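You operate a simulated robot arm through the tools that you are given. There is no shell and no other tool. Be economical: measure what you need, move in short steps, check, and stop when the job is done.

Carry out the task below with a simulated two-armed robot. There is one attempt and no reset: what you move stays moved.

## Task
Free the cast in the mould that the slate names, then stand the mould on the black-handled tray.
Fine: open the clasp, push the red rod in, draw it back out; hold it still with your other hand as you work. Set down upright: what you pick out.

It is judged by the outcome, as a careful person would: the job done as asked, and still so three seconds after it is handed in. It fails if anything else is knocked over, pushed out of place, dropped, spilled or broken.

## Robot
Two 6-joint arms with two-finger parallel grippers on one trunk, on a base that drives. Base frame: it is fixed to the floor where the robot stands at the start and does not move with it; the origin is under the middle of the robot, x ahead of it, y to its left, z up; the surface under the hand at the start is at about z = 800. Units: mm, degrees, N and s.
The left shoulder is at the start at [60, 187, 1147], the right one opposite. With the tool pointing down near the work surface each hand reaches from about 180 to 620 mm from the robot's upright axis, wherever it stands, measured 20 degrees to its own side. Places, roughly: clasp lever of the blue mould [500, 300, 900]; clasp lever of the grey mould [500, 0, 900]; clay extruder plunger [800, -1000, 800]; inside of the black-handled tray [400, -500, 800]; pin of the green comb holder [700, 600, 800]; pin of the red comb holder [700, 300, 800]; plaster slab with the red grip [-1500, 1500, 750]; plaster slab with the yellow grip [-1500, 1250, 750]; push rod of the blue mould [400, 300, 800]; push rod of the grey mould [400, -100, 800]; red slide of the gauge [700, 100, 800]; ribbed clay piece [-1500, 1750, 750]; white rod [-1500, 1750, 750]; wing nut of the gauge [700, 0, 800]; wing nut of the green comb holder [800, 700, 900]; wing nut of the red comb holder [800, 400, 900]. Payload 1.57 kg a hand.
The TCP of each hand is the grasp point between the finger pads, 30 mm short of the fingertips. In the tool frame z runs along the fingers and y along their closing line. Largest opening 110 mm; finger width 24, thickness 12; the body of the gripper, 48 by 112 mm, starts 78 mm behind the TCP.
Orientation is told as [roll, pitch, yaw] about the base's x, y, z axes, in that order, counted from this pose: with the fingers straight down and closing along the base's y, the tool's x points along the base's -x, its y along +y and its z along -z.

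## Interface
- The arms move only by the tool servo_tool. It takes "left_moves", "right_moves" or both (then of equal length, played together; a hand with none holds still); each is a list of rows, each an object of numbers (a shift or turn left out is 0, a gripper value left out holds the last): "x", "y", "z": the shift along the tool's x, y, z in cm; "ax", "ay", "az": the turn, a rotation vector about the tool's x, y, z in degrees; "gripper": the finger opening in cm, from 0 to 11. In form: [{"x": .., "y": .., "z": .., "ax": .., "ay": .., "az": .., "gripper": ..}, ...]. A call has 1 to 10 rows; each row is the pose to reach, as a shift and turn from the pose commanded when the call began, along the tool's axes at that moment. A row lasts 0.2 s, in which the tool goes at most 50 mm and 8.6 degrees; a call with a longer step from one row to the next is refused whole, and so is a gripper value outside its range. Where a pose cannot be reached the arm comes as near as it can. A force on the tool above 40 N (or 10 N above the force at the start of the call, whichever is more), or a blocked arm, ends the call early, and 0.2 s more pass. The fingers move at their own pace (about 153 mm/s each) and stop on an object; they squeeze with about 33 N. The grip force told is the motor's: it shows also when the fingers shut on nothing. Time passes only in rows, and 0.2 s behind the last, so rows that repeat a pose let the fingers close. It gives the time, the measured TCP pose, the force on the tool (base axes), the opening and the grip force at its end, in the units of the frame above (readings bear some noise), with the torque about the TCP (base axes, N m) and any sound that the robot's microphone picked up.
- Cameras (640 x 400 px; columns grow to the right, rows downward): "scene" is now at [7.5, -3, 1683.5]; the picture's right is [-0.05, -1.00, 0.00], its down [-0.77, 0.04, -0.64] and it looks along [0.64, -0.03, -0.77] (base axes); focal length 295 px, centre (320, 200). "left" rides on the left gripper at [70, -16, -141] in its tool frame; the picture's right is [0.23, 0.97, 0.00], its down [-0.86, 0.20, -0.48] and it looks along [-0.47, 0.11, 0.88] (tool axes); focal length 222 px, centre (320, 200). "right" rides on the right gripper at [70, 16, -141] in its tool frame; the picture's right is [-0.23, 0.97, 0.00], its down [-0.86, -0.20, -0.48] and it looks along [-0.47, -0.11, 0.88] (tool axes); focal length 222 px, centre (320, 200). There is no depth. A picture from a camera that has moved, and an enlarged one, comes with that camera's place and axes in the base frame and with its lens. The place of the scene camera against the robot may be out by one fixed shift of up to 12 mm in any direction.
- snapshot(camera): a new picture of that camera. The clock stands still meanwhile.
- slide_trunk(by): slides the trunk up (or, below 0, down) by that many mm; the arms and the scene camera ride with it, the base frame stays. It gives what a move gives, with no picture.
- drive_base(legs): drives the robot by 1 to 6 legs, each [ahead, left, turn to the left] in mm, mm and degrees, along the robot's own axes; the way and the turn of a leg run together, so that a leg with both is an arc; at most 1500 mm and 180 degrees a leg. The arms and the cameras ride along, it lands a little off, and it stops where it bumps. It gives what a move gives.
- aim_head(pan, tilt): turns the head with the scene camera to pan (to the left, within 86 degrees either way) and tilt (down, from -29 to 69), counted from straight ahead of the robot. It gives what a move gives.
- inspect(camera, box): a new picture of the part [left, top, right, bottom] of that camera's present view, enlarged. The clock stands still meanwhile.
- hand_in(): hands the job in; it is judged then, once.

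Go step by step. Nothing tells you exact positions but the pictures and the camera data: compare them with the known pose of the tool, close in by small moves and look again before you grip or let go. The budget is 120 turns and 100 pictures, counting those below and the enlarged ones. Unless the task says otherwise, let go and move clear before handing in, and close with one line.

The tools are called after "Emit:" by a JSON object that holds its "op" and its "data". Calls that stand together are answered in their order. servo_tool: Moves the arms, as the interface text tells. Its arguments: {"type":"object","properties":{"left_moves":{"type":"array","items":{"type":"object","properties":{"x":{"type":"number"},"y":{"type":"number"},"z":{"type":"number"},"ax":{"type":"number"},"ay":{"type":"number"},"az":{"type":"number"},"gripper":{"type":"number"}}}},"right_moves":{"type":"array","items":{"type":"object","properties":{"x":{"type":"number"},"y":{"type":"number"},"z":{"type":"number"},"ax":{"type":"number"},"ay":{"type":"number"},"az":{"type":"number"},"gripper":{"type":"number"}}}}},"required":[]} The other tools are called the same way: slide_trunk (by) slides the trunk up or down; drive_base (legs) drives the base; aim_head (pan, tilt) turns the head that bears the scene camera; snapshot (camera) takes a picture; inspect (camera, box) takes an enlarged picture of a part of a camera's view; hand_in () hands the job in.

At the start:

```text
clock: 0.0
left_eef_pos: [489.4, 277.1, 1161.5]
left_tcp_rot: [0.0, 0.1, -0.1]
left_wrist_force: [0.4, 0.4, -0.2]
left_ft_torque: [-0.01, 0.0, -0.01]
left_finger_gap: 110.1
left_finger_force: 0.1
right_eef_pos: [456.1, -110.4, 1208.7]
right_tcp_rot: [0.0, 0.0, 0.0]
right_wrist_force: [-0.4, 0.0, 0.0]
right_ft_torque: [0.0, 0.0, 0.01]
right_finger_gap: 109.8
right_finger_force: 0.0
trunk travel left (down, up): [-775.0, 215.0]
robot x, y, heading: [1.6, 0.9, -0.1]
head pan, tilt: [-2.9, 50.4]
```

scene: 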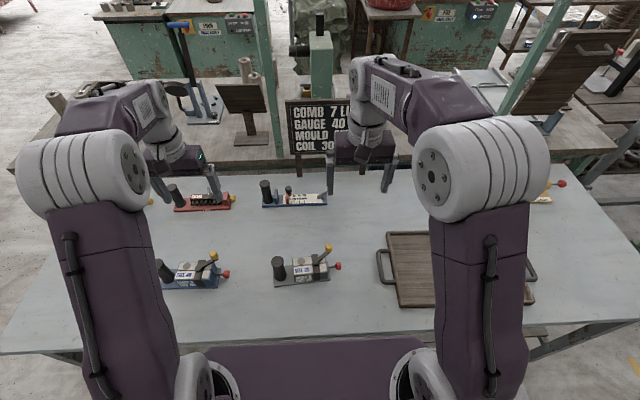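
right: 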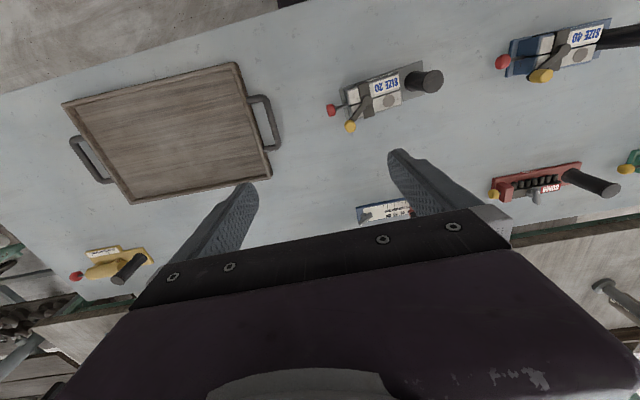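
left: 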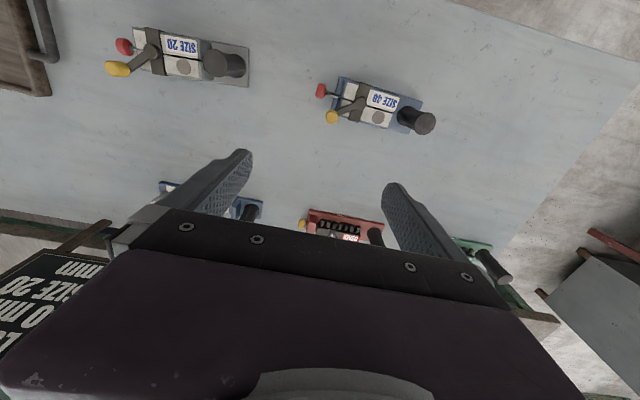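

The slate is partly hidden by the right arm; I'll read it enlarged from the left hand camera and the scene, and look at the grey mould closely.

Emit:
{"op": "inspect", "data": {"camera": "left", "box": [0, 220, 160, 400]}}

Emit:
{"op": "inspect", "data": {"camera": "scene", "box": [250, 80, 410, 180]}}

Emit:
{"op": "inspect", "data": {"camera": "scene", "box": [140, 220, 380, 320]}}

Emit:
{"op": "inspect", "data": {"camera": "right", "box": [310, 40, 470, 140]}}

```text
2.22 times, centred on (80, 310) of left
camera zoom: at [419.7, 260.7, 1301.7], right [-0.23, 0.97, 0.0], down [0.86, 0.2, 0.48], along [0.47, 0.11, -0.88], focal length 494 px, centre (853, -44)
```

zoom: 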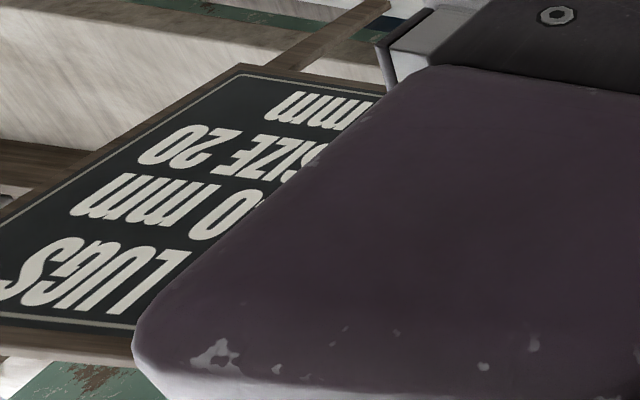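

```text
4.00 times, centred on (330, 130) of scene
camera zoom: at [7.5, -3.0, 1683.5], right [-0.05, -1.0, 0.0], down [-0.77, 0.04, -0.64], along [0.64, -0.03, -0.77], focal length 1180 px, centre (280, 480)
```

zoom: 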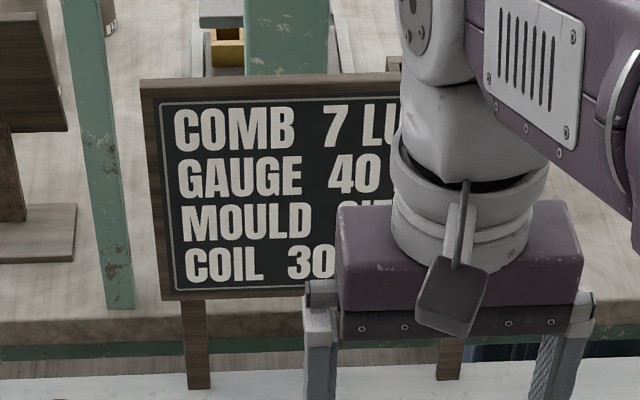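

```text
2.67 times, centred on (260, 270) of scene
camera zoom: at [7.5, -3.0, 1683.5], right [-0.05, -1.0, 0.0], down [-0.77, 0.04, -0.64], along [0.64, -0.03, -0.77], focal length 787 px, centre (480, 13)
```

zoom: 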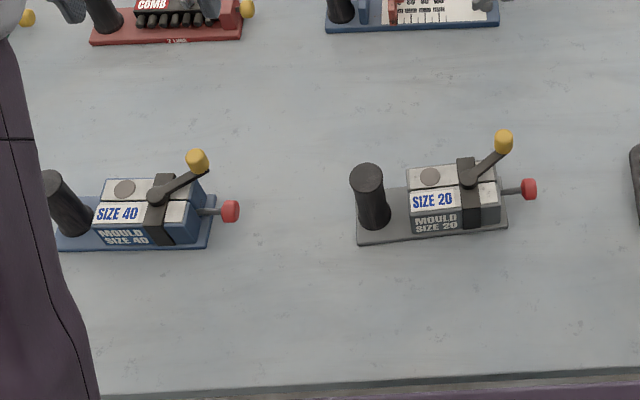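

```text
4.00 times, centred on (390, 90) of right
camera zoom: at [385.5, -93.6, 1349.3], right [0.23, 0.97, 0.0], down [0.86, -0.2, 0.48], along [0.47, -0.11, -0.88], focal length 888 px, centre (40, 640)
```

zoom: 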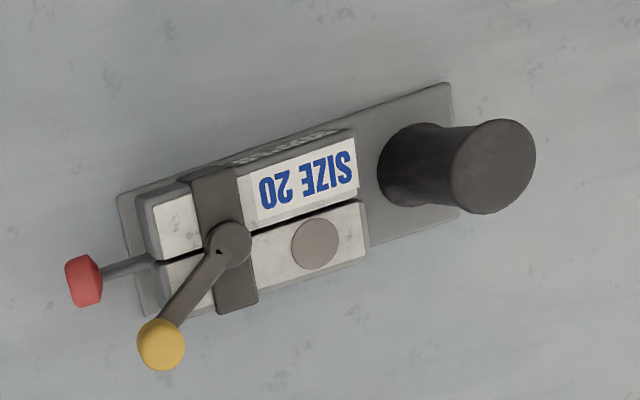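

The slate says MOULD SIZE 20, which is the grey mould (about x 440, y -57…120; handle at y≈98, red rod at y≈-85). I'll lower the right hand for a closer look at the clasp and move the left hand towards the handle, high up.

Emit:
{"op": "servo_tool", "data": {"right_moves": [{"z": 4}, {"z": 8}, {"z": 12}, {"z": 16}, {"z": 20}], "left_moves": [{"z": 2, "az": 8}, {"z": 4, "az": 16}, {"z": 6, "az": 24}, {"z": 8, "az": 32}, {"z": 10, "az": 40}]}}

Emit:
{"op": "snapshot", "data": {"camera": "right"}}

Emit:
{"op": "inspect", "data": {"camera": "right", "box": [320, 0, 640, 200]}}

```text
clock: 1.2
left_eef_pos: [491.6, 278.5, 1059.0]
left_tcp_rot: [0.0, 0.0, -40.1]
left_wrist_force: [0.6, 0.1, -0.1]
left_ft_torque: [0.01, -0.01, 0.02]
left_finger_gap: 110.2
left_finger_force: 0.1
right_eef_pos: [457.0, -109.3, 1007.8]
right_tcp_rot: [0.0, 0.1, 0.0]
right_wrist_force: [0.0, -0.2, -0.7]
right_ft_torque: [-0.02, 0.01, -0.02]
right_finger_gap: 109.9
right_finger_force: 0.1
trunk travel left (down, up): [-775.0, 215.0]
robot x, y, heading: [-0.4, 3.1, -0.1]
head pan, tilt: [-2.9, 50.4]
```

```text
92 pictures are left
camera right: at [386.9, -93.0, 1149.6], right [0.23, 0.97, 0.0], down [0.86, -0.2, 0.48], along [0.47, -0.11, -0.88], focal length 222 px, centre (320, 200)
```

right: 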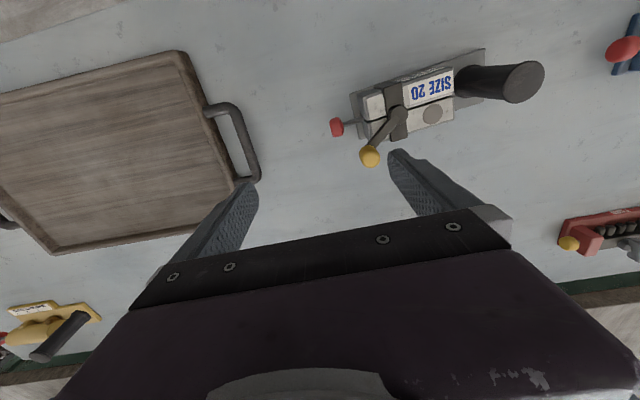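

```text
2.00 times, centred on (480, 100) of right
camera zoom: at [386.9, -93.0, 1149.6], right [0.23, 0.97, 0.0], down [0.86, -0.2, 0.48], along [0.47, -0.11, -0.88], focal length 444 px, centre (0, 400)
```

zoom: 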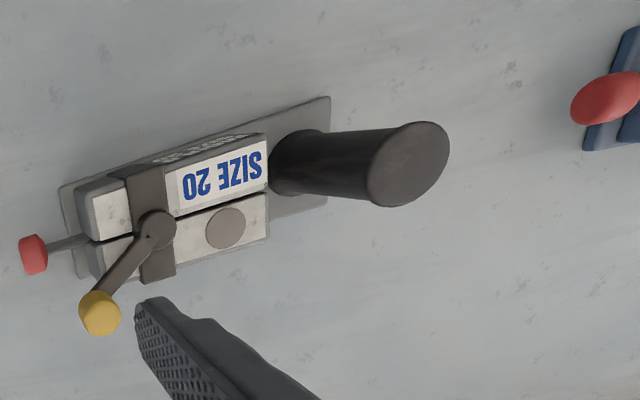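

Grey mould: hub of clasp ≈(445,-12,869), yellow knob ≈(479,-55,898), handle top ≈(435,96,908), rod knob ≈(449,-85,837), turned about 4°. Now the left hand goes above the handle, closing along the mould's length, for a check.

Emit:
{"op": "servo_tool", "data": {"left_moves": [{"x": -1.23, "y": -2.94, "az": -7.4}, {"x": -2.47, "y": -5.87, "az": -14.8}, {"x": -3.7, "y": -8.8, "az": -22.2}, {"x": -4.93, "y": -11.75, "az": -29.6}, {"x": -6.17, "y": -14.7, "az": -37}, {"x": -7.4, "y": -17.6, "az": -44.4}]}}

Emit:
{"op": "snapshot", "data": {"camera": "left"}}

Emit:
{"op": "inspect", "data": {"camera": "right", "box": [320, 0, 640, 200]}}

```text
clock: 2.6
left_eef_pos: [433.2, 93.5, 1062.4]
left_tcp_rot: [0.0, 0.0, 4.5]
left_wrist_force: [-0.1, 0.0, 0.8]
left_ft_torque: [0.0, 0.01, -0.02]
left_finger_gap: 109.9
left_finger_force: 0.0
right_eef_pos: [455.3, -109.2, 1009.5]
right_tcp_rot: [0.0, 0.0, 0.0]
right_wrist_force: [0.4, -0.1, -0.3]
right_ft_torque: [0.0, 0.02, 0.02]
right_finger_gap: 110.0
right_finger_force: 0.0
trunk travel left (down, up): [-775.0, 215.0]
robot x, y, heading: [-2.3, 2.3, 0.0]
head pan, tilt: [-2.9, 50.4]
```

```text
90 pictures are left
camera left: at [364.4, 71.3, 1203.2], right [-0.3, 0.95, 0.0], down [0.84, 0.27, 0.48], along [0.46, 0.15, -0.88], focal length 222 px, centre (320, 200)
```

left: 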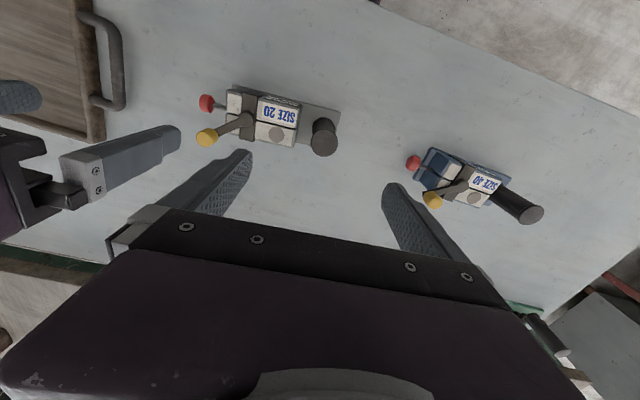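

```text
2.00 times, centred on (480, 100) of right
camera zoom: at [385.5, -94.0, 1150.5], right [0.23, 0.97, 0.0], down [0.86, -0.2, 0.48], along [0.47, -0.11, -0.88], focal length 444 px, centre (0, 400)
```

zoom: 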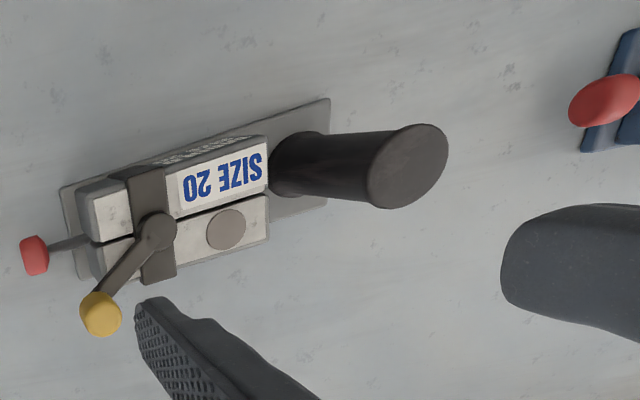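

The left hand is over the handle; I lower it to just above the handle top and check the alignment.

Emit:
{"op": "servo_tool", "data": {"left_moves": [{"z": 3, "gripper": 8}, {"z": 6, "gripper": 8}, {"z": 9, "gripper": 8}]}}

Emit:
{"op": "snapshot", "data": {"camera": "left"}}

Emit:
{"op": "inspect", "data": {"camera": "right", "box": [320, 0, 640, 200]}}

```text
clock: 3.4
left_eef_pos: [434.8, 96.0, 970.9]
left_tcp_rot: [0.1, 0.0, 4.4]
left_wrist_force: [0.3, -0.1, 0.3]
left_ft_torque: [0.0, -0.02, -0.01]
left_finger_gap: 80.0
left_finger_force: 0.1
right_eef_pos: [455.9, -109.1, 1009.6]
right_tcp_rot: [0.0, -0.1, 0.0]
right_wrist_force: [-0.8, 0.2, -0.2]
right_ft_torque: [0.02, 0.0, 0.03]
right_finger_gap: 110.0
right_finger_force: 0.1
trunk travel left (down, up): [-775.0, 215.0]
robot x, y, heading: [1.0, -4.2, 0.0]
head pan, tilt: [-2.9, 50.4]
```

```text
88 pictures are left
camera left: at [366.9, 73.7, 1111.7], right [-0.3, 0.95, 0.0], down [0.84, 0.26, 0.48], along [0.46, 0.14, -0.88], focal length 222 px, centre (320, 200)
```

left: 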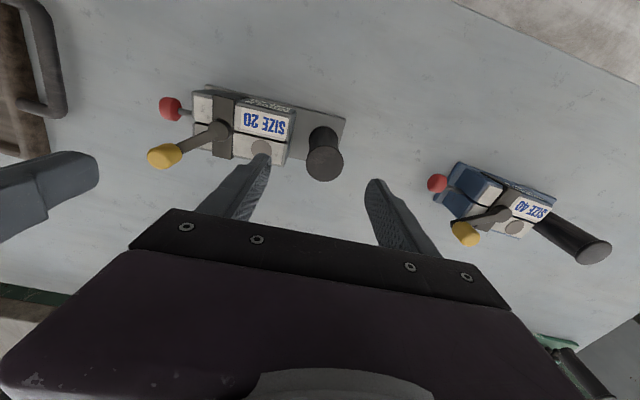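

```text
2.00 times, centred on (480, 100) of right
camera zoom: at [386.3, -93.0, 1150.3], right [0.23, 0.97, 0.0], down [0.86, -0.2, 0.48], along [0.47, -0.11, -0.88], focal length 444 px, centre (0, 400)
```

zoom: 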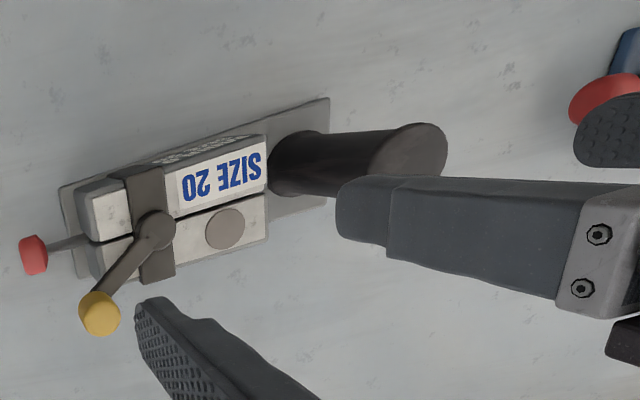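

The handle top is at about (435.5, 98), within 2 mm of the hand. I descend around it with a narrowed opening, then look before closing.

Emit:
{"op": "servo_tool", "data": {"left_moves": [{"y": 0.15, "z": 2, "gripper": 6}, {"y": 0.15, "z": 4, "gripper": 6}, {"y": 0.15, "z": 6, "gripper": 6}, {"y": 0.15, "z": 8, "gripper": 6}]}}

Emit:
{"op": "inspect", "data": {"camera": "left", "box": [160, 60, 480, 260]}}

Emit:
{"op": "inspect", "data": {"camera": "right", "box": [320, 0, 640, 200]}}

```text
clock: 4.4
left_eef_pos: [432.0, 96.0, 892.6]
left_tcp_rot: [-0.1, -0.2, 4.4]
left_wrist_force: [2.0, 1.0, 8.8]
left_ft_torque: [-0.37, 0.01, 0.08]
left_finger_gap: 59.1
left_finger_force: 0.0
right_eef_pos: [454.1, -110.0, 1011.3]
right_tcp_rot: [0.0, -0.1, 0.0]
right_wrist_force: [0.4, -0.2, 0.4]
right_ft_torque: [0.0, -0.02, 0.02]
right_finger_gap: 109.8
right_finger_force: 0.1
trunk travel left (down, up): [-775.0, 215.0]
robot x, y, heading: [0.3, 2.9, -0.2]
head pan, tilt: [-2.9, 50.4]
```

```text
2.00 times, centred on (320, 160) of left
camera zoom: at [363.8, 74.6, 1032.5], right [-0.3, 0.95, 0.0], down [0.83, 0.27, 0.48], along [0.46, 0.14, -0.88], focal length 444 px, centre (320, 280)
```

zoom: 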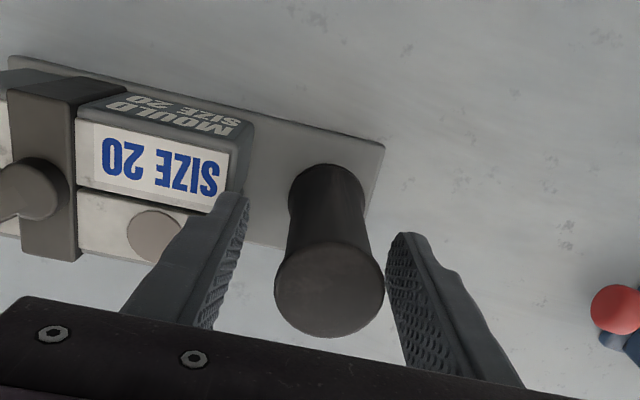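

```text
2.00 times, centred on (480, 100) of right
camera zoom: at [383.4, -93.4, 1151.7], right [0.23, 0.97, 0.0], down [0.85, -0.2, 0.48], along [0.47, -0.11, -0.88], focal length 444 px, centre (0, 400)
```

zoom: 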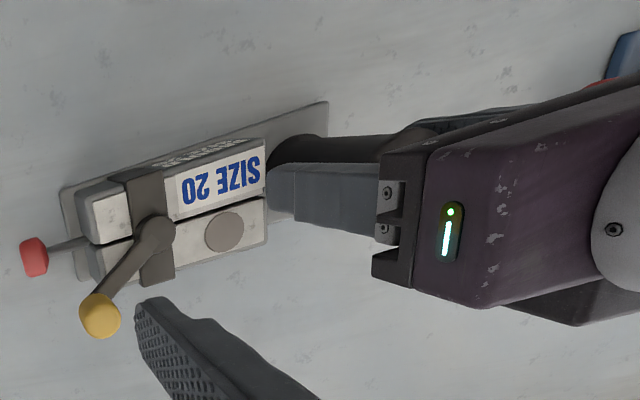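

The inner fingertip is just resting on the mould body (8.8 N). I rise 5 mm, narrow and close on the handle.

Emit:
{"op": "servo_tool", "data": {"left_moves": [{"y": 0.1, "z": -0.6, "gripper": 6}, {"y": 0.1, "z": -0.6, "gripper": 5}, {"y": 0.1, "z": -0.6, "gripper": 3}, {"y": 0.1, "z": -0.6, "gripper": 2}, {"y": 0.1, "z": -0.6, "gripper": 2}]}}

Emit:
{"op": "inspect", "data": {"camera": "right", "box": [320, 0, 640, 200]}}

```text
clock: 5.6
left_eef_pos: [433.8, 97.8, 895.7]
left_tcp_rot: [-0.1, 0.0, 4.4]
left_wrist_force: [-1.2, 0.5, 0.7]
left_ft_torque: [-0.28, -0.02, -0.3]
left_finger_gap: 33.7
left_finger_force: 33.1
right_eef_pos: [454.8, -110.5, 1010.4]
right_tcp_rot: [0.0, 0.0, 0.0]
right_wrist_force: [-0.6, 0.0, 1.3]
right_ft_torque: [-0.02, -0.04, -0.01]
right_finger_gap: 110.3
right_finger_force: 0.1
trunk travel left (down, up): [-775.0, 215.0]
robot x, y, heading: [0.4, 6.0, -0.0]
head pan, tilt: [-2.9, 50.4]
```

```text
2.00 times, centred on (480, 100) of right
camera zoom: at [385.6, -93.1, 1150.5], right [0.23, 0.97, 0.0], down [0.86, -0.2, 0.48], along [0.47, -0.11, -0.88], focal length 444 px, centre (0, 400)
```

zoom: 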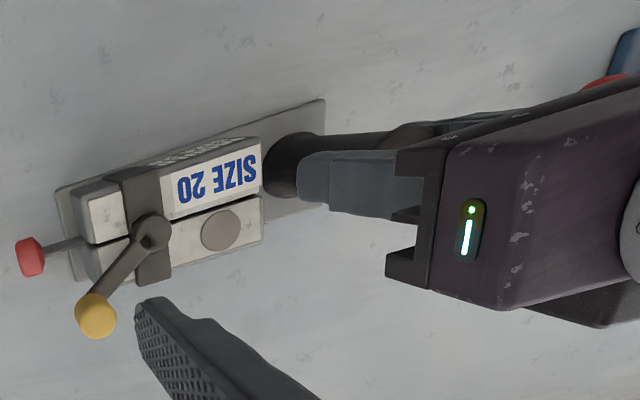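

The handle is gripped (33.7 mm). Next the right hand goes above the yellow knob, turned so its fingers straddle the lever crosswise.

Emit:
{"op": "servo_tool", "data": {"right_moves": [{"x": -0.35, "y": 0.75, "az": 7.4, "gripper": 9}, {"x": -0.7, "y": 1.5, "az": 14.8, "gripper": 7}, {"x": -1.05, "y": 2.25, "az": 22.2, "gripper": 6}, {"x": -1.4, "y": 3.0, "az": 29.6, "gripper": 6}, {"x": -1.75, "y": 3.75, "z": 1, "az": 37}, {"x": -2.1, "y": 4.5, "z": 2, "az": 44.4}, {"x": -2.45, "y": 5.2, "z": 4, "az": 52}]}}

Emit:
{"op": "snapshot", "data": {"camera": "right"}}

Emit:
{"op": "inspect", "data": {"camera": "left", "box": [0, 40, 320, 240]}}

```text
clock: 7.2
left_eef_pos: [433.1, 97.0, 896.5]
left_tcp_rot: [0.1, 0.0, 4.3]
left_wrist_force: [-1.5, 0.1, -0.1]
left_ft_torque: [-0.27, 0.0, -0.14]
left_finger_gap: 33.6
left_finger_force: 33.2
right_eef_pos: [481.3, -57.3, 968.7]
right_tcp_rot: [0.0, 0.0, -52.0]
right_wrist_force: [-0.4, 0.8, 1.0]
right_ft_torque: [0.01, 0.03, -0.04]
right_finger_gap: 60.1
right_finger_force: 0.0
trunk travel left (down, up): [-775.0, 215.0]
robot x, y, heading: [-2.7, -2.4, 0.1]
head pan, tilt: [-2.9, 50.4]
```

```text
83 pictures are left
camera right: at [450.6, 7.3, 1109.1], right [0.91, 0.42, 0.0], down [0.37, -0.8, 0.48], along [0.2, -0.43, -0.88], focal length 222 px, centre (320, 200)
```

right: 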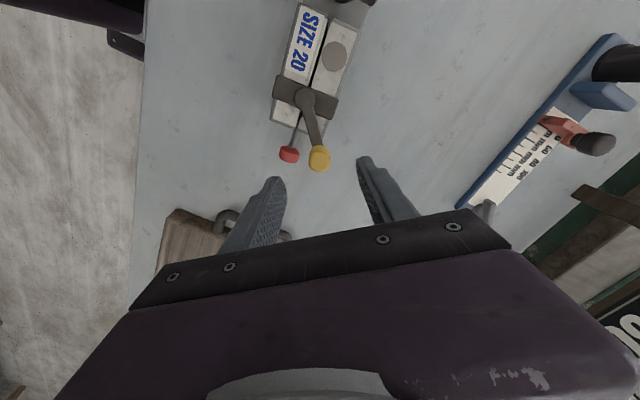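

```text
2.00 times, centred on (160, 140) of left
camera zoom: at [365.4, 75.9, 1037.2], right [-0.3, 0.95, 0.0], down [0.84, 0.26, 0.48], along [0.46, 0.14, -0.88], focal length 444 px, centre (640, 320)
```

zoom: 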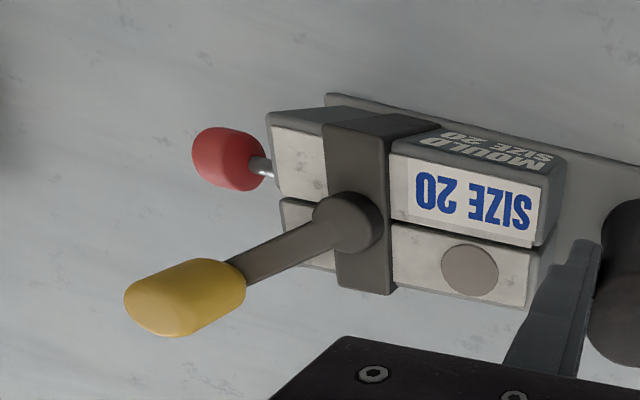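

The knob is at about (477.5, -54.5, 898). I lower the right hand around it and close gently.

Emit:
{"op": "servo_tool", "data": {"right_moves": [{"x": 0.45, "y": -0.13, "z": 2.5, "gripper": 5}, {"x": 0.45, "y": -0.13, "z": 5, "gripper": 5}, {"x": 0.45, "y": -0.13, "z": 6.7, "gripper": 5}, {"x": 0.45, "y": -0.13, "z": 6.7, "gripper": 3}, {"x": 0.45, "y": -0.13, "z": 6.7, "gripper": 1}, {"x": 0.45, "y": -0.13, "z": 6.7, "gripper": 1}]}}

Emit:
{"op": "snapshot", "data": {"camera": "right"}}

Emit:
{"op": "inspect", "data": {"camera": "left", "box": [0, 40, 320, 240]}}

```text
clock: 8.6
left_eef_pos: [433.6, 96.6, 896.1]
left_tcp_rot: [-0.1, 0.1, 4.4]
left_wrist_force: [-2.1, 1.5, 3.2]
left_ft_torque: [-0.62, -0.03, -0.06]
left_finger_gap: 33.5
left_finger_force: 33.2
right_eef_pos: [476.6, -54.2, 900.8]
right_tcp_rot: [0.0, 0.0, -52.0]
right_wrist_force: [1.3, -0.8, -0.5]
right_ft_torque: [0.22, -0.26, -0.07]
right_finger_gap: 21.0
right_finger_force: 32.9
trunk travel left (down, up): [-775.0, 215.0]
robot x, y, heading: [-0.3, -1.0, -0.0]
head pan, tilt: [-2.9, 50.4]
```

```text
81 pictures are left
camera right: at [446.7, 10.9, 1041.3], right [0.91, 0.42, 0.0], down [0.37, -0.8, 0.48], along [0.2, -0.43, -0.88], focal length 222 px, centre (320, 200)
```

right: 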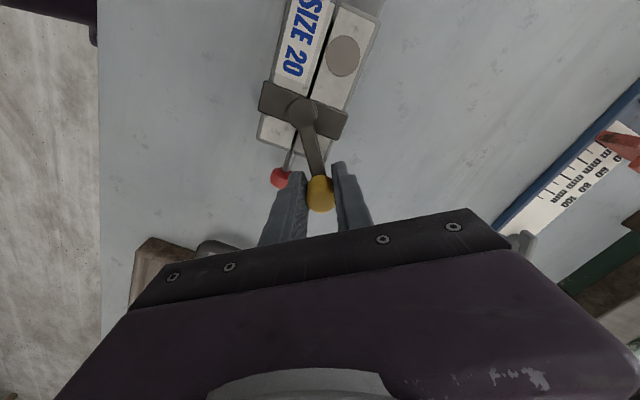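

```text
2.00 times, centred on (160, 140) of left
camera zoom: at [365.4, 75.8, 1037.2], right [-0.3, 0.95, 0.0], down [0.84, 0.26, 0.48], along [0.46, 0.14, -0.88], focal length 444 px, centre (640, 320)
```

zoom: 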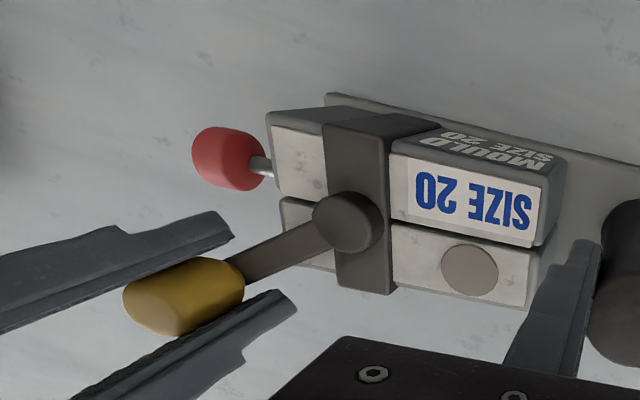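

The knob is held. I test which way the lever turns: first a small counter-clockwise arc about the hub (away from the rod).

Emit:
{"op": "servo_tool", "data": {"right_moves": [{"x": 0.01, "y": 0.28, "az": -3}, {"x": 0.03, "y": 0.55, "az": -6}, {"x": 0.03, "y": 0.55, "az": -6}]}}

```text
clock: 9.4
left_eef_pos: [432.2, 97.8, 896.6]
left_tcp_rot: [0.0, -0.1, 4.3]
left_wrist_force: [-0.3, 12.5, 3.9]
left_ft_torque: [-0.51, -0.41, 0.32]
left_finger_gap: 33.4
left_finger_force: 33.3
right_eef_pos: [480.9, -53.5, 900.9]
right_tcp_rot: [0.0, 0.0, -46.0]
right_wrist_force: [1.8, -15.1, 0.7]
right_ft_torque: [0.46, -0.01, 0.04]
right_finger_gap: 21.1
right_finger_force: 33.2
trunk travel left (down, up): [-775.0, 215.0]
robot x, y, heading: [-0.3, 2.2, 0.0]
head pan, tilt: [-2.9, 50.4]
```

Emit:
{"op": "inspect", "data": {"camera": "left", "box": [0, 40, 320, 240]}}

Emit:
{"op": "inspect", "data": {"camera": "right", "box": [200, 50, 440, 200]}}

```text
2.00 times, centred on (160, 140) of left
camera zoom: at [365.6, 75.7, 1037.2], right [-0.3, 0.95, 0.0], down [0.84, 0.26, 0.48], along [0.46, 0.14, -0.88], focal length 444 px, centre (640, 320)
```

zoom: 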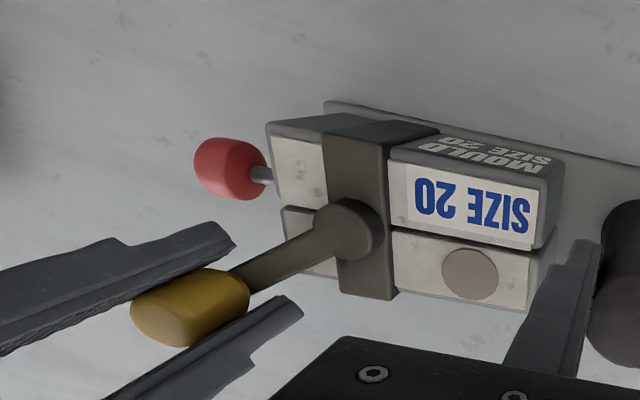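

```text
2.67 times, centred on (320, 125) of right
camera zoom: at [443.6, 9.1, 1041.3], right [0.86, 0.51, 0.0], down [0.45, -0.75, 0.48], along [0.25, -0.41, -0.88], focal length 592 px, centre (320, 400)
```

zoom: 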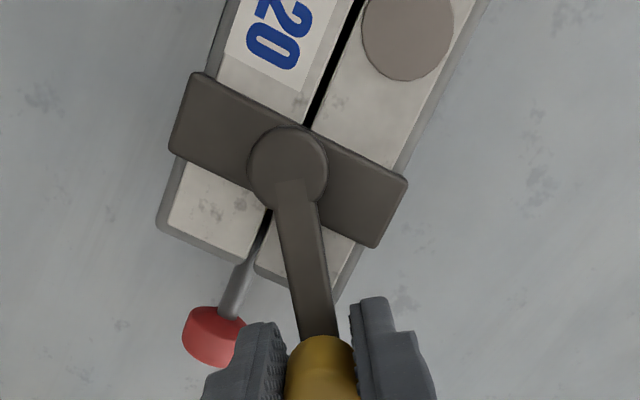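

Counter-clockwise meets resistance and the lever does not turn; I try clockwise.

Emit:
{"op": "servo_tool", "data": {"right_moves": [{"x": 0.01, "y": -0.28, "az": 3}, {"x": 0.03, "y": -0.55, "az": 6}, {"x": 0.06, "y": -0.82, "az": 9}, {"x": 0.115, "y": -1.09, "az": 12}, {"x": 0.18, "y": -1.36, "az": 15}]}}

Emit:
{"op": "inspect", "data": {"camera": "left", "box": [0, 40, 320, 240]}}

```text
clock: 10.6
left_eef_pos: [434.1, 98.0, 895.9]
left_tcp_rot: [0.0, -0.1, 4.5]
left_wrist_force: [-0.1, -9.0, 5.1]
left_ft_torque: [-0.65, 0.18, -0.07]
left_finger_gap: 33.5
left_finger_force: 32.7
right_eef_pos: [468.9, -59.2, 902.0]
right_tcp_rot: [0.1, -0.1, -61.1]
right_wrist_force: [0.4, 8.8, -1.7]
right_ft_torque: [0.19, -0.22, -0.12]
right_finger_gap: 21.4
right_finger_force: 32.6
trunk travel left (down, up): [-775.0, 215.0]
robot x, y, heading: [-0.4, 2.2, 0.1]
head pan, tilt: [-2.9, 50.4]
```

```text
2.00 times, centred on (160, 140) of left
camera zoom: at [365.7, 75.4, 1037.1], right [-0.3, 0.95, 0.0], down [0.84, 0.27, 0.48], along [0.46, 0.14, -0.88], focal length 444 px, centre (640, 320)
```

zoom: 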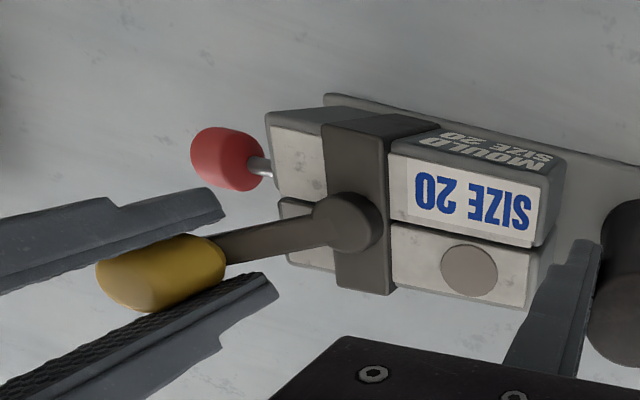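

Clockwise turns the lever. I continue the arc in that direction.

Emit:
{"op": "servo_tool", "data": {"right_moves": [{"x": 0.12, "y": -0.44, "az": 5}, {"x": 0.18, "y": -0.89, "az": 10}, {"x": 0.27, "y": -1.32, "az": 15}, {"x": 0.4, "y": -1.74, "az": 20}, {"x": 0.57, "y": -2.16, "az": 25}, {"x": 0.78, "y": -2.55, "az": 30}]}}

Emit:
{"op": "inspect", "data": {"camera": "left", "box": [0, 40, 320, 240]}}

```text
clock: 12.0
left_eef_pos: [434.2, 97.6, 896.0]
left_tcp_rot: [0.0, 0.0, 4.4]
left_wrist_force: [-2.0, -15.5, 6.5]
left_ft_torque: [-0.72, 0.36, -0.3]
left_finger_gap: 33.6
left_finger_force: 32.8
right_eef_pos: [443.4, -64.8, 901.8]
right_tcp_rot: [0.0, -0.1, -91.0]
right_wrist_force: [2.0, 15.2, -4.1]
right_ft_torque: [-0.23, -0.25, -0.11]
right_finger_gap: 20.9
right_finger_force: 33.1
trunk travel left (down, up): [-775.0, 215.0]
robot x, y, heading: [-0.9, 1.3, 0.0]
head pan, tilt: [-2.9, 50.4]
```

```text
2.00 times, centred on (160, 140) of left
camera zoom: at [365.3, 75.5, 1037.1], right [-0.3, 0.95, 0.0], down [0.84, 0.26, 0.48], along [0.46, 0.14, -0.88], focal length 444 px, centre (640, 320)
```

zoom: 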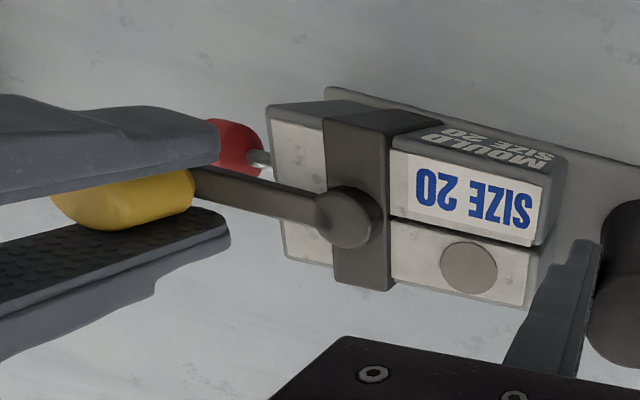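

It keeps turning; the arc is a touch too wide, so I pull it in slightly and go on.

Emit:
{"op": "servo_tool", "data": {"right_moves": [{"x": 0.25, "y": -0.43, "az": 5}, {"x": 0.35, "y": -0.86, "az": 10}, {"x": 0.45, "y": -1.28, "az": 15}, {"x": 0.58, "y": -1.69, "az": 20}, {"x": 0.75, "y": -2.09, "az": 25}, {"x": 0.95, "y": -2.48, "az": 30}]}}

Emit:
{"op": "inspect", "data": {"camera": "left", "box": [0, 40, 320, 240]}}

```text
clock: 13.4
left_eef_pos: [434.1, 97.1, 895.6]
left_tcp_rot: [0.0, -0.1, 4.5]
left_wrist_force: [3.0, 12.3, 4.2]
left_ft_torque: [-0.54, 0.31, 0.33]
left_finger_gap: 33.6
left_finger_force: 33.0
right_eef_pos: [418.9, -55.1, 901.2]
right_tcp_rot: [-0.1, -0.1, -121.0]
right_wrist_force: [-3.5, -13.1, -5.8]
right_ft_torque: [-0.6, -0.06, -0.07]
right_finger_gap: 21.2
right_finger_force: 33.3
trunk travel left (down, up): [-775.0, 215.0]
robot x, y, heading: [-1.5, 0.0, 0.1]
head pan, tilt: [-2.9, 50.4]
```

```text
2.00 times, centred on (160, 140) of left
camera zoom: at [365.9, 75.6, 1037.1], right [-0.3, 0.95, 0.0], down [0.84, 0.27, 0.48], along [0.46, 0.14, -0.88], focal length 444 px, centre (640, 320)
```

zoom: 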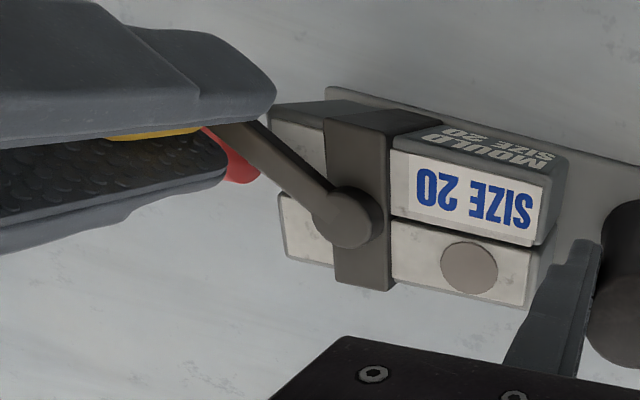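

Still turning freely; I continue until a stop or click.

Emit:
{"op": "servo_tool", "data": {"right_moves": [{"x": -0.05, "y": -0.44, "az": 5}, {"x": 0.02, "y": -0.87, "az": 10}, {"x": 0.1, "y": -1.3, "az": 15}, {"x": 0.22, "y": -1.72, "az": 20}, {"x": 0.38, "y": -2.14, "az": 25}]}}

Emit:
{"op": "inspect", "data": {"camera": "left", "box": [0, 40, 320, 240]}}

Emit:
{"op": "snapshot", "data": {"camera": "right"}}

```text
clock: 14.6
left_eef_pos: [432.3, 96.4, 895.5]
left_tcp_rot: [0.0, 0.0, 4.3]
left_wrist_force: [1.4, -7.6, 0.9]
left_ft_torque: [-0.23, -0.09, 0.15]
left_finger_gap: 33.2
left_finger_force: 33.3
right_eef_pos: [403.0, -40.1, 901.6]
right_tcp_rot: [0.0, 0.4, -146.1]
right_wrist_force: [0.3, 5.7, -1.7]
right_ft_torque: [0.09, 0.16, 0.12]
right_finger_gap: 17.4
right_finger_force: 4.1
trunk travel left (down, up): [-775.0, 215.0]
robot x, y, heading: [-1.9, 2.6, -0.2]
head pan, tilt: [-2.9, 50.4]
```

```text
2.00 times, centred on (160, 140) of left
camera zoom: at [365.6, 74.7, 1037.2], right [-0.3, 0.95, 0.0], down [0.84, 0.27, 0.48], along [0.46, 0.14, -0.88], focal length 444 px, centre (640, 320)
```

zoom: 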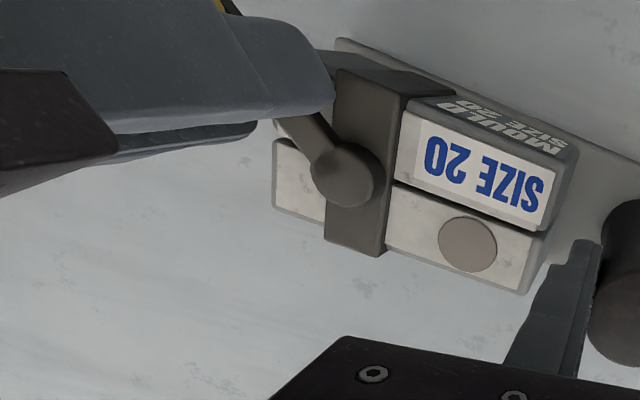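

```text
73 pictures are left
camera right: at [469.8, -14.8, 1043.2], right [0.35, -0.94, 0.0], down [-0.82, -0.31, 0.47], along [-0.44, -0.17, -0.88], focal length 222 px, centre (320, 200)
```

right: 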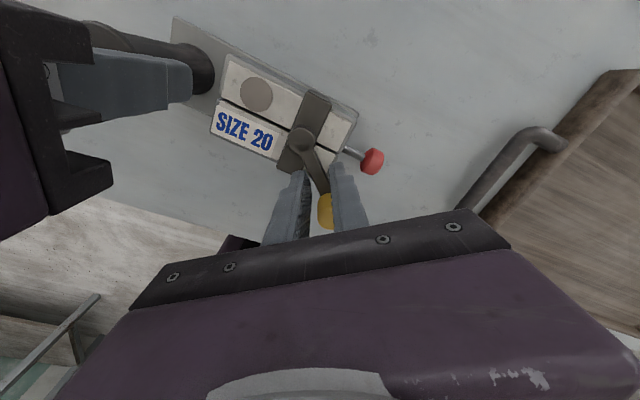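

The lever has reached its stop and the fingers slipped off, turning the mould a little. I open and rise clear to look.

Emit:
{"op": "servo_tool", "data": {"right_moves": [{"gripper": 4}, {"gripper": 4}, {"z": -4}, {"z": -8}, {"z": -12}, {"z": -16}]}}

Emit:
{"op": "snapshot", "data": {"camera": "right"}}

Emit:
{"op": "inspect", "data": {"camera": "left", "box": [0, 40, 320, 240]}}

```text
clock: 16.0
left_eef_pos: [432.1, 98.2, 895.9]
left_tcp_rot: [-0.1, 0.0, 4.4]
left_wrist_force: [0.2, -2.8, -0.4]
left_ft_torque: [-0.07, 0.18, 0.11]
left_finger_gap: 33.4
left_finger_force: 33.6
right_eef_pos: [402.4, -40.7, 1063.4]
right_tcp_rot: [-0.1, 0.0, -146.1]
right_wrist_force: [-0.2, -0.1, 0.3]
right_ft_torque: [0.01, -0.06, 0.02]
right_finger_gap: 39.8
right_finger_force: 0.1
trunk travel left (down, up): [-775.0, 215.0]
robot x, y, heading: [0.2, 0.1, -0.0]
head pan, tilt: [-2.9, 50.4]
```

```text
72 pictures are left
camera right: at [470.3, -15.1, 1204.7], right [0.36, -0.93, 0.0], down [-0.82, -0.31, 0.48], along [-0.45, -0.17, -0.88], focal length 222 px, centre (320, 200)
```

right: 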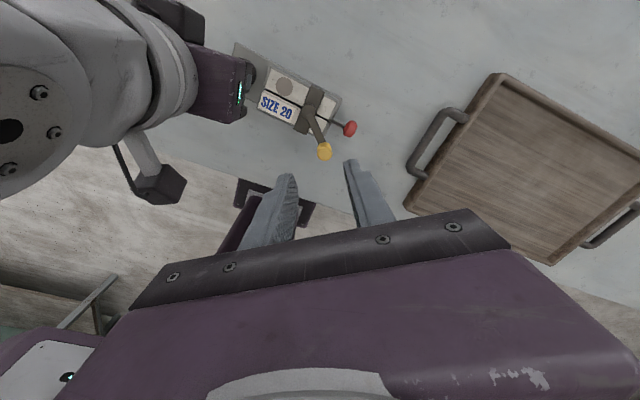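

```text
2.00 times, centred on (160, 140) of left
camera zoom: at [364.9, 75.7, 1037.2], right [-0.3, 0.95, 0.0], down [0.84, 0.26, 0.48], along [0.46, 0.14, -0.88], focal length 444 px, centre (640, 320)
```

zoom: 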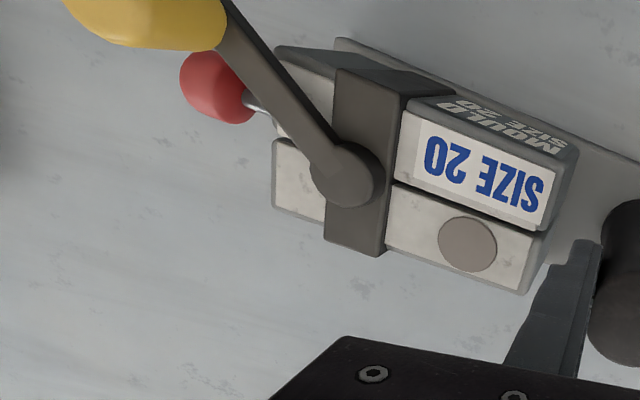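

The lever now stands about 80° round from where it was, and the mould turned about 8° clockwise on the handle grip, still upright. I look closer at the rod from both sides before planning the rod grip.

Emit:
{"op": "inspect", "data": {"camera": "right", "box": [220, 30, 380, 130]}}

Emit:
{"op": "inspect", "data": {"camera": "left", "box": [0, 0, 320, 200]}}

Emit:
{"op": "inspect", "data": {"camera": "scene", "box": [240, 220, 400, 320]}}

```text
4.00 times, centred on (300, 80) of right
camera zoom: at [470.3, -15.1, 1204.7], right [0.36, -0.93, 0.0], down [-0.82, -0.31, 0.48], along [-0.45, -0.17, -0.88], focal length 888 px, centre (400, 680)
```

zoom: 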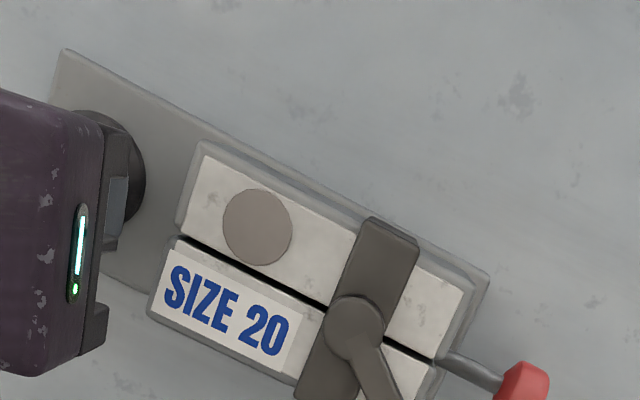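

```text
2.00 times, centred on (160, 100) of left
camera zoom: at [364.9, 75.7, 1037.2], right [-0.3, 0.95, 0.0], down [0.84, 0.26, 0.48], along [0.46, 0.14, -0.88], focal length 444 px, centre (640, 400)
```

zoom: 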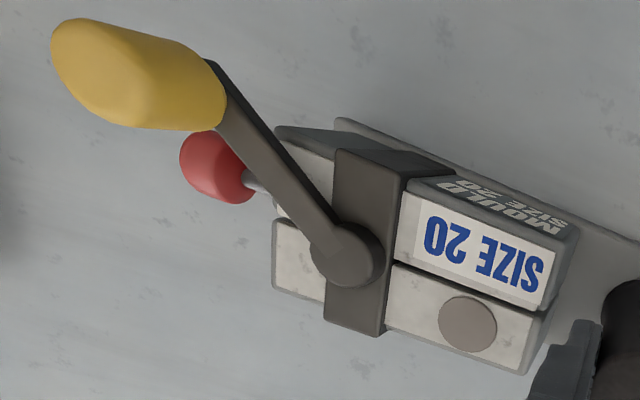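

```text
4.00 times, centred on (320, 270) of scene
camera zoom: at [6.9, -3.2, 1683.4], right [-0.05, -1.0, 0.0], down [-0.77, 0.04, -0.64], along [0.64, -0.03, -0.77], focal length 1180 px, centre (320, -80)
```

zoom: 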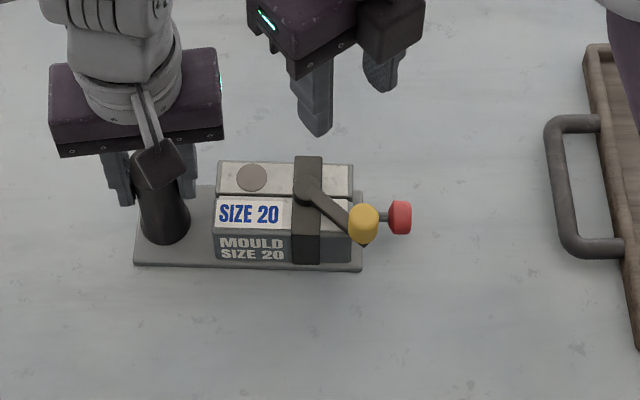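

Rod knob sits at about (422, -87, 831), with ~28 mm of bare rod; the mould's axis points about (0.06, 1.0). I turn the right hand to face along that axis and then tilt it, so it comes in from the rod end below and away from the lever.

Emit:
{"op": "servo_tool", "data": {"right_moves": [{"x": -0.73, "y": 1.56, "az": -7.5}, {"x": -1.46, "y": 3.1, "az": -15}, {"x": -2.2, "y": 4.7, "az": -22.5}, {"x": -2.9, "y": 6.2, "az": -30}, {"x": -3.65, "y": 7.8, "az": -37.5}, {"x": -4.4, "y": 9.3, "az": -45}, {"x": -5.1, "y": 10.9, "az": -52.3}]}}

Emit:
{"op": "servo_tool", "data": {"right_moves": [{"ay": 8, "x": -0.3}, {"ay": 16, "x": -0.7}, {"ay": 24, "x": -1}, {"ay": 32, "x": -1.5}, {"ay": 40, "x": -1.8}, {"ay": 48, "x": -2}, {"ay": 50, "x": -2}]}}

Emit:
{"op": "snapshot", "data": {"camera": "right"}}

Emit:
{"op": "snapshot", "data": {"camera": "scene"}}

```text
clock: 17.6
left_eef_pos: [433.4, 97.6, 896.3]
left_tcp_rot: [0.0, 0.1, 4.5]
left_wrist_force: [0.0, 0.8, 0.5]
left_ft_torque: [-0.21, 0.15, -0.05]
left_finger_gap: 33.2
left_finger_force: 32.8
right_eef_pos: [422.2, -160.2, 1060.9]
right_tcp_rot: [0.0, 0.0, -93.6]
right_wrist_force: [-0.1, 0.5, 0.1]
right_ft_torque: [0.02, -0.01, 0.01]
right_finger_gap: 39.9
right_finger_force: 0.1
trunk travel left (down, up): [-775.0, 215.0]
robot x, y, heading: [-1.1, 1.7, -0.2]
head pan, tilt: [-2.9, 50.4]
```

```text
clock: 19.2
left_eef_pos: [433.0, 97.3, 896.2]
left_tcp_rot: [0.0, -0.1, 4.4]
left_wrist_force: [1.0, -0.2, 0.1]
left_ft_torque: [0.02, 0.06, 0.17]
left_finger_gap: 33.4
left_finger_force: 31.9
right_eef_pos: [420.2, -179.5, 1060.9]
right_tcp_rot: [0.1, 50.2, -93.7]
right_wrist_force: [0.6, 0.4, -0.3]
right_ft_torque: [0.0, -0.03, -0.01]
right_finger_gap: 40.1
right_finger_force: 0.0
trunk travel left (down, up): [-775.0, 215.0]
robot x, y, heading: [1.7, -1.3, 0.1]
head pan, tilt: [-2.9, 50.4]
```

```text
67 pictures are left
camera right: at [432.1, -244.6, 1205.1], right [0.96, -0.21, -0.17], down [-0.26, -0.9, -0.35], along [-0.08, 0.38, -0.92], focal length 222 px, centre (320, 200)
```

right: 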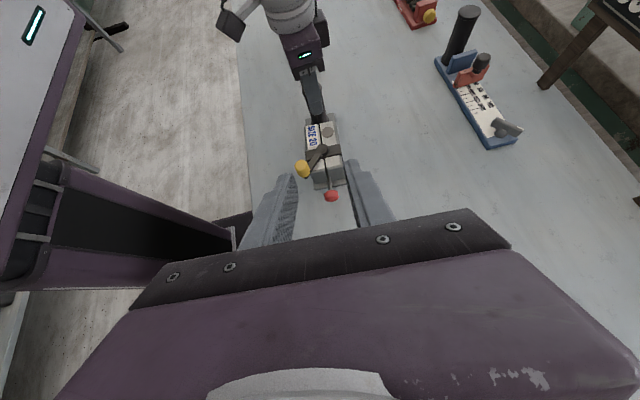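

```text
66 pictures are left
camera scene: at [7.7, -3.0, 1683.5], right [-0.05, -1.0, 0.0], down [-0.77, 0.04, -0.64], along [0.64, -0.03, -0.77], focal length 295 px, centre (320, 200)
```

scene: 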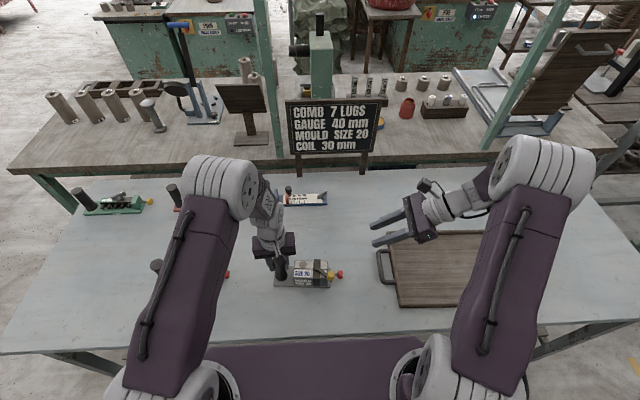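

The slate reads MOULD SIZE 20 clearly. The right hand is well posed; I bring it down to a pre-grasp 60 mm short of the rod knob.

Emit:
{"op": "servo_tool", "data": {"right_moves": [{"x": -2.9, "y": -0.1, "z": 3.4}, {"x": -5.8, "y": -0.2, "z": 6.8}, {"x": -8.7, "y": -0.3, "z": 10.2}, {"x": -11.7, "y": -0.4, "z": 13.9}]}}

Emit:
{"op": "snapshot", "data": {"camera": "right"}}

Emit:
{"op": "inspect", "data": {"camera": "scene", "box": [240, 220, 400, 320]}}

Emit:
{"op": "inspect", "data": {"camera": "left", "box": [0, 0, 320, 200]}}

```text
clock: 20.2
left_eef_pos: [433.7, 97.8, 897.1]
left_tcp_rot: [0.0, -0.1, 4.4]
left_wrist_force: [-0.4, -0.3, -0.1]
left_ft_torque: [0.16, 0.2, -0.05]
left_finger_gap: 33.1
left_finger_force: 33.0
right_eef_pos: [416.4, -150.5, 883.1]
right_tcp_rot: [0.0, 50.0, -93.7]
right_wrist_force: [0.7, 0.6, 0.1]
right_ft_torque: [0.01, 0.01, 0.0]
right_finger_gap: 39.8
right_finger_force: 0.0
trunk travel left (down, up): [-775.0, 215.0]
robot x, y, heading: [-0.8, -0.2, 0.1]
head pan, tilt: [-2.9, 50.4]
```

```text
65 pictures are left
camera right: at [428.6, -213.2, 1027.1], right [0.96, -0.21, -0.17], down [-0.26, -0.9, -0.35], along [-0.08, 0.38, -0.92], focal length 222 px, centre (320, 200)
```

right: 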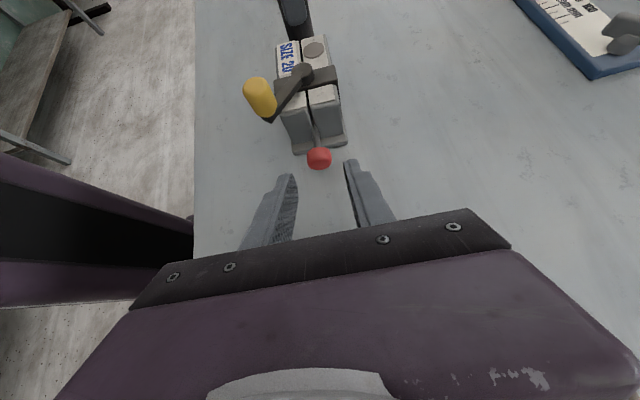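

```text
4.00 times, centred on (320, 270) of scene
camera zoom: at [7.9, -3.1, 1683.6], right [-0.05, -1.0, 0.0], down [-0.77, 0.04, -0.64], along [0.64, -0.03, -0.77], focal length 1180 px, centre (320, -80)
```

zoom: 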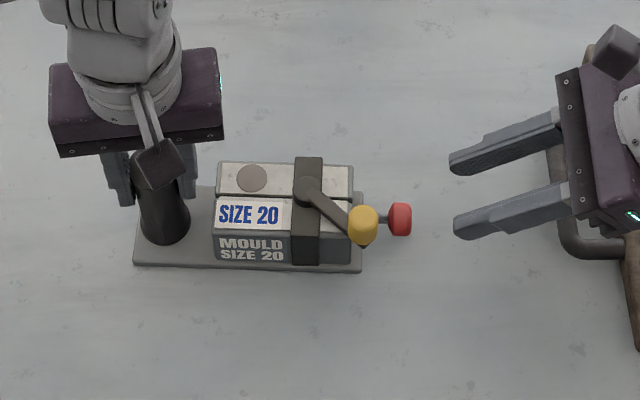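

```text
2.00 times, centred on (160, 100) of left
camera zoom: at [365.4, 75.7, 1037.2], right [-0.3, 0.95, 0.0], down [0.84, 0.26, 0.48], along [0.46, 0.14, -0.88], focal length 444 px, centre (640, 400)
```

zoom: 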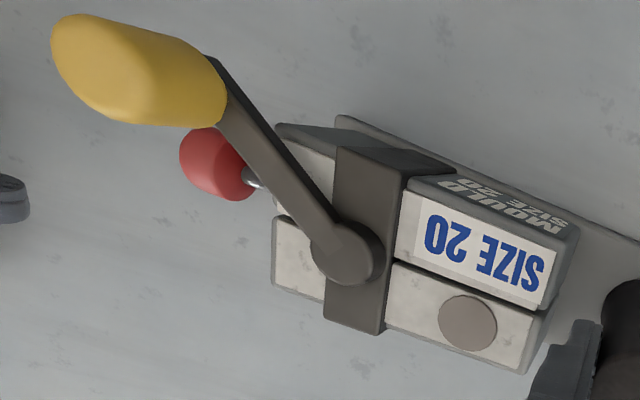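

The rod knob lies in line with the hand at (420.5, -87.5, 831). I advance along the finger axis and close on it.

Emit:
{"op": "servo_tool", "data": {"right_moves": [{"z": 2}, {"z": 4}, {"z": 6.2}, {"z": 6.2}, {"z": 6.2}]}}

Emit:
{"op": "inspect", "data": {"camera": "right", "box": [220, 80, 420, 205]}}

Emit:
{"op": "inspect", "data": {"camera": "left", "box": [0, 0, 320, 200]}}

```text
clock: 21.4
left_eef_pos: [434.3, 97.3, 896.5]
left_tcp_rot: [0.0, 0.0, 4.3]
left_wrist_force: [-0.4, -0.1, -0.2]
left_ft_torque: [-0.18, 0.16, 0.09]
left_finger_gap: 33.3
left_finger_force: 33.1
right_eef_pos: [420.5, -100.9, 844.1]
right_tcp_rot: [0.1, 50.1, -93.7]
right_wrist_force: [0.7, 0.4, -0.7]
right_ft_torque: [0.02, 0.02, 0.01]
right_finger_gap: 40.0
right_finger_force: 0.0
trunk travel left (down, up): [-775.0, 215.0]
robot x, y, heading: [0.6, 2.0, 0.2]
head pan, tilt: [-2.9, 50.4]
```

```text
3.20 times, centred on (320, 142) of right
camera zoom: at [432.4, -165.1, 987.1], right [0.96, -0.21, -0.17], down [-0.26, -0.9, -0.35], along [-0.08, 0.38, -0.92], focal length 711 px, centre (320, 384)
```

zoom: 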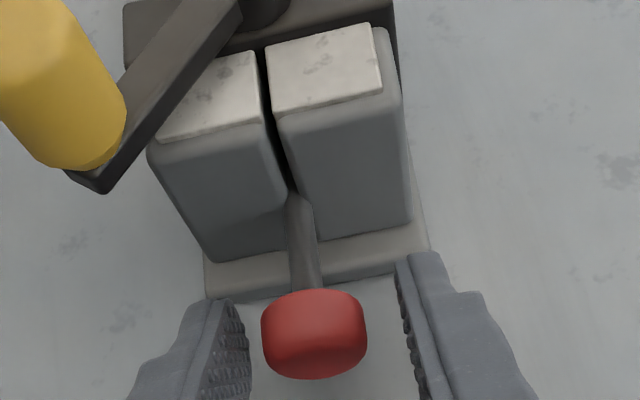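

```text
2.00 times, centred on (160, 100) of left
camera zoom: at [365.4, 75.6, 1037.1], right [-0.3, 0.95, 0.0], down [0.84, 0.26, 0.48], along [0.46, 0.14, -0.88], focal length 444 px, centre (640, 400)
```

zoom: 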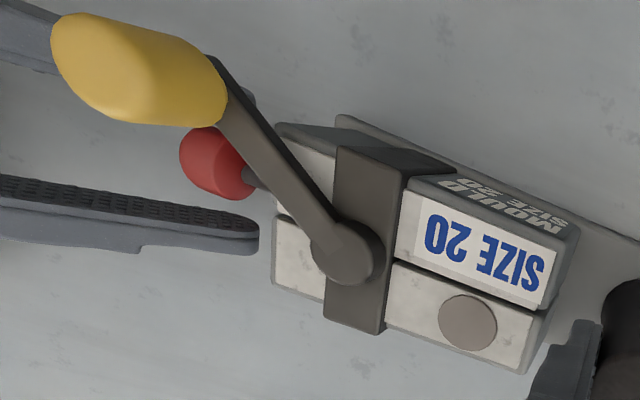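

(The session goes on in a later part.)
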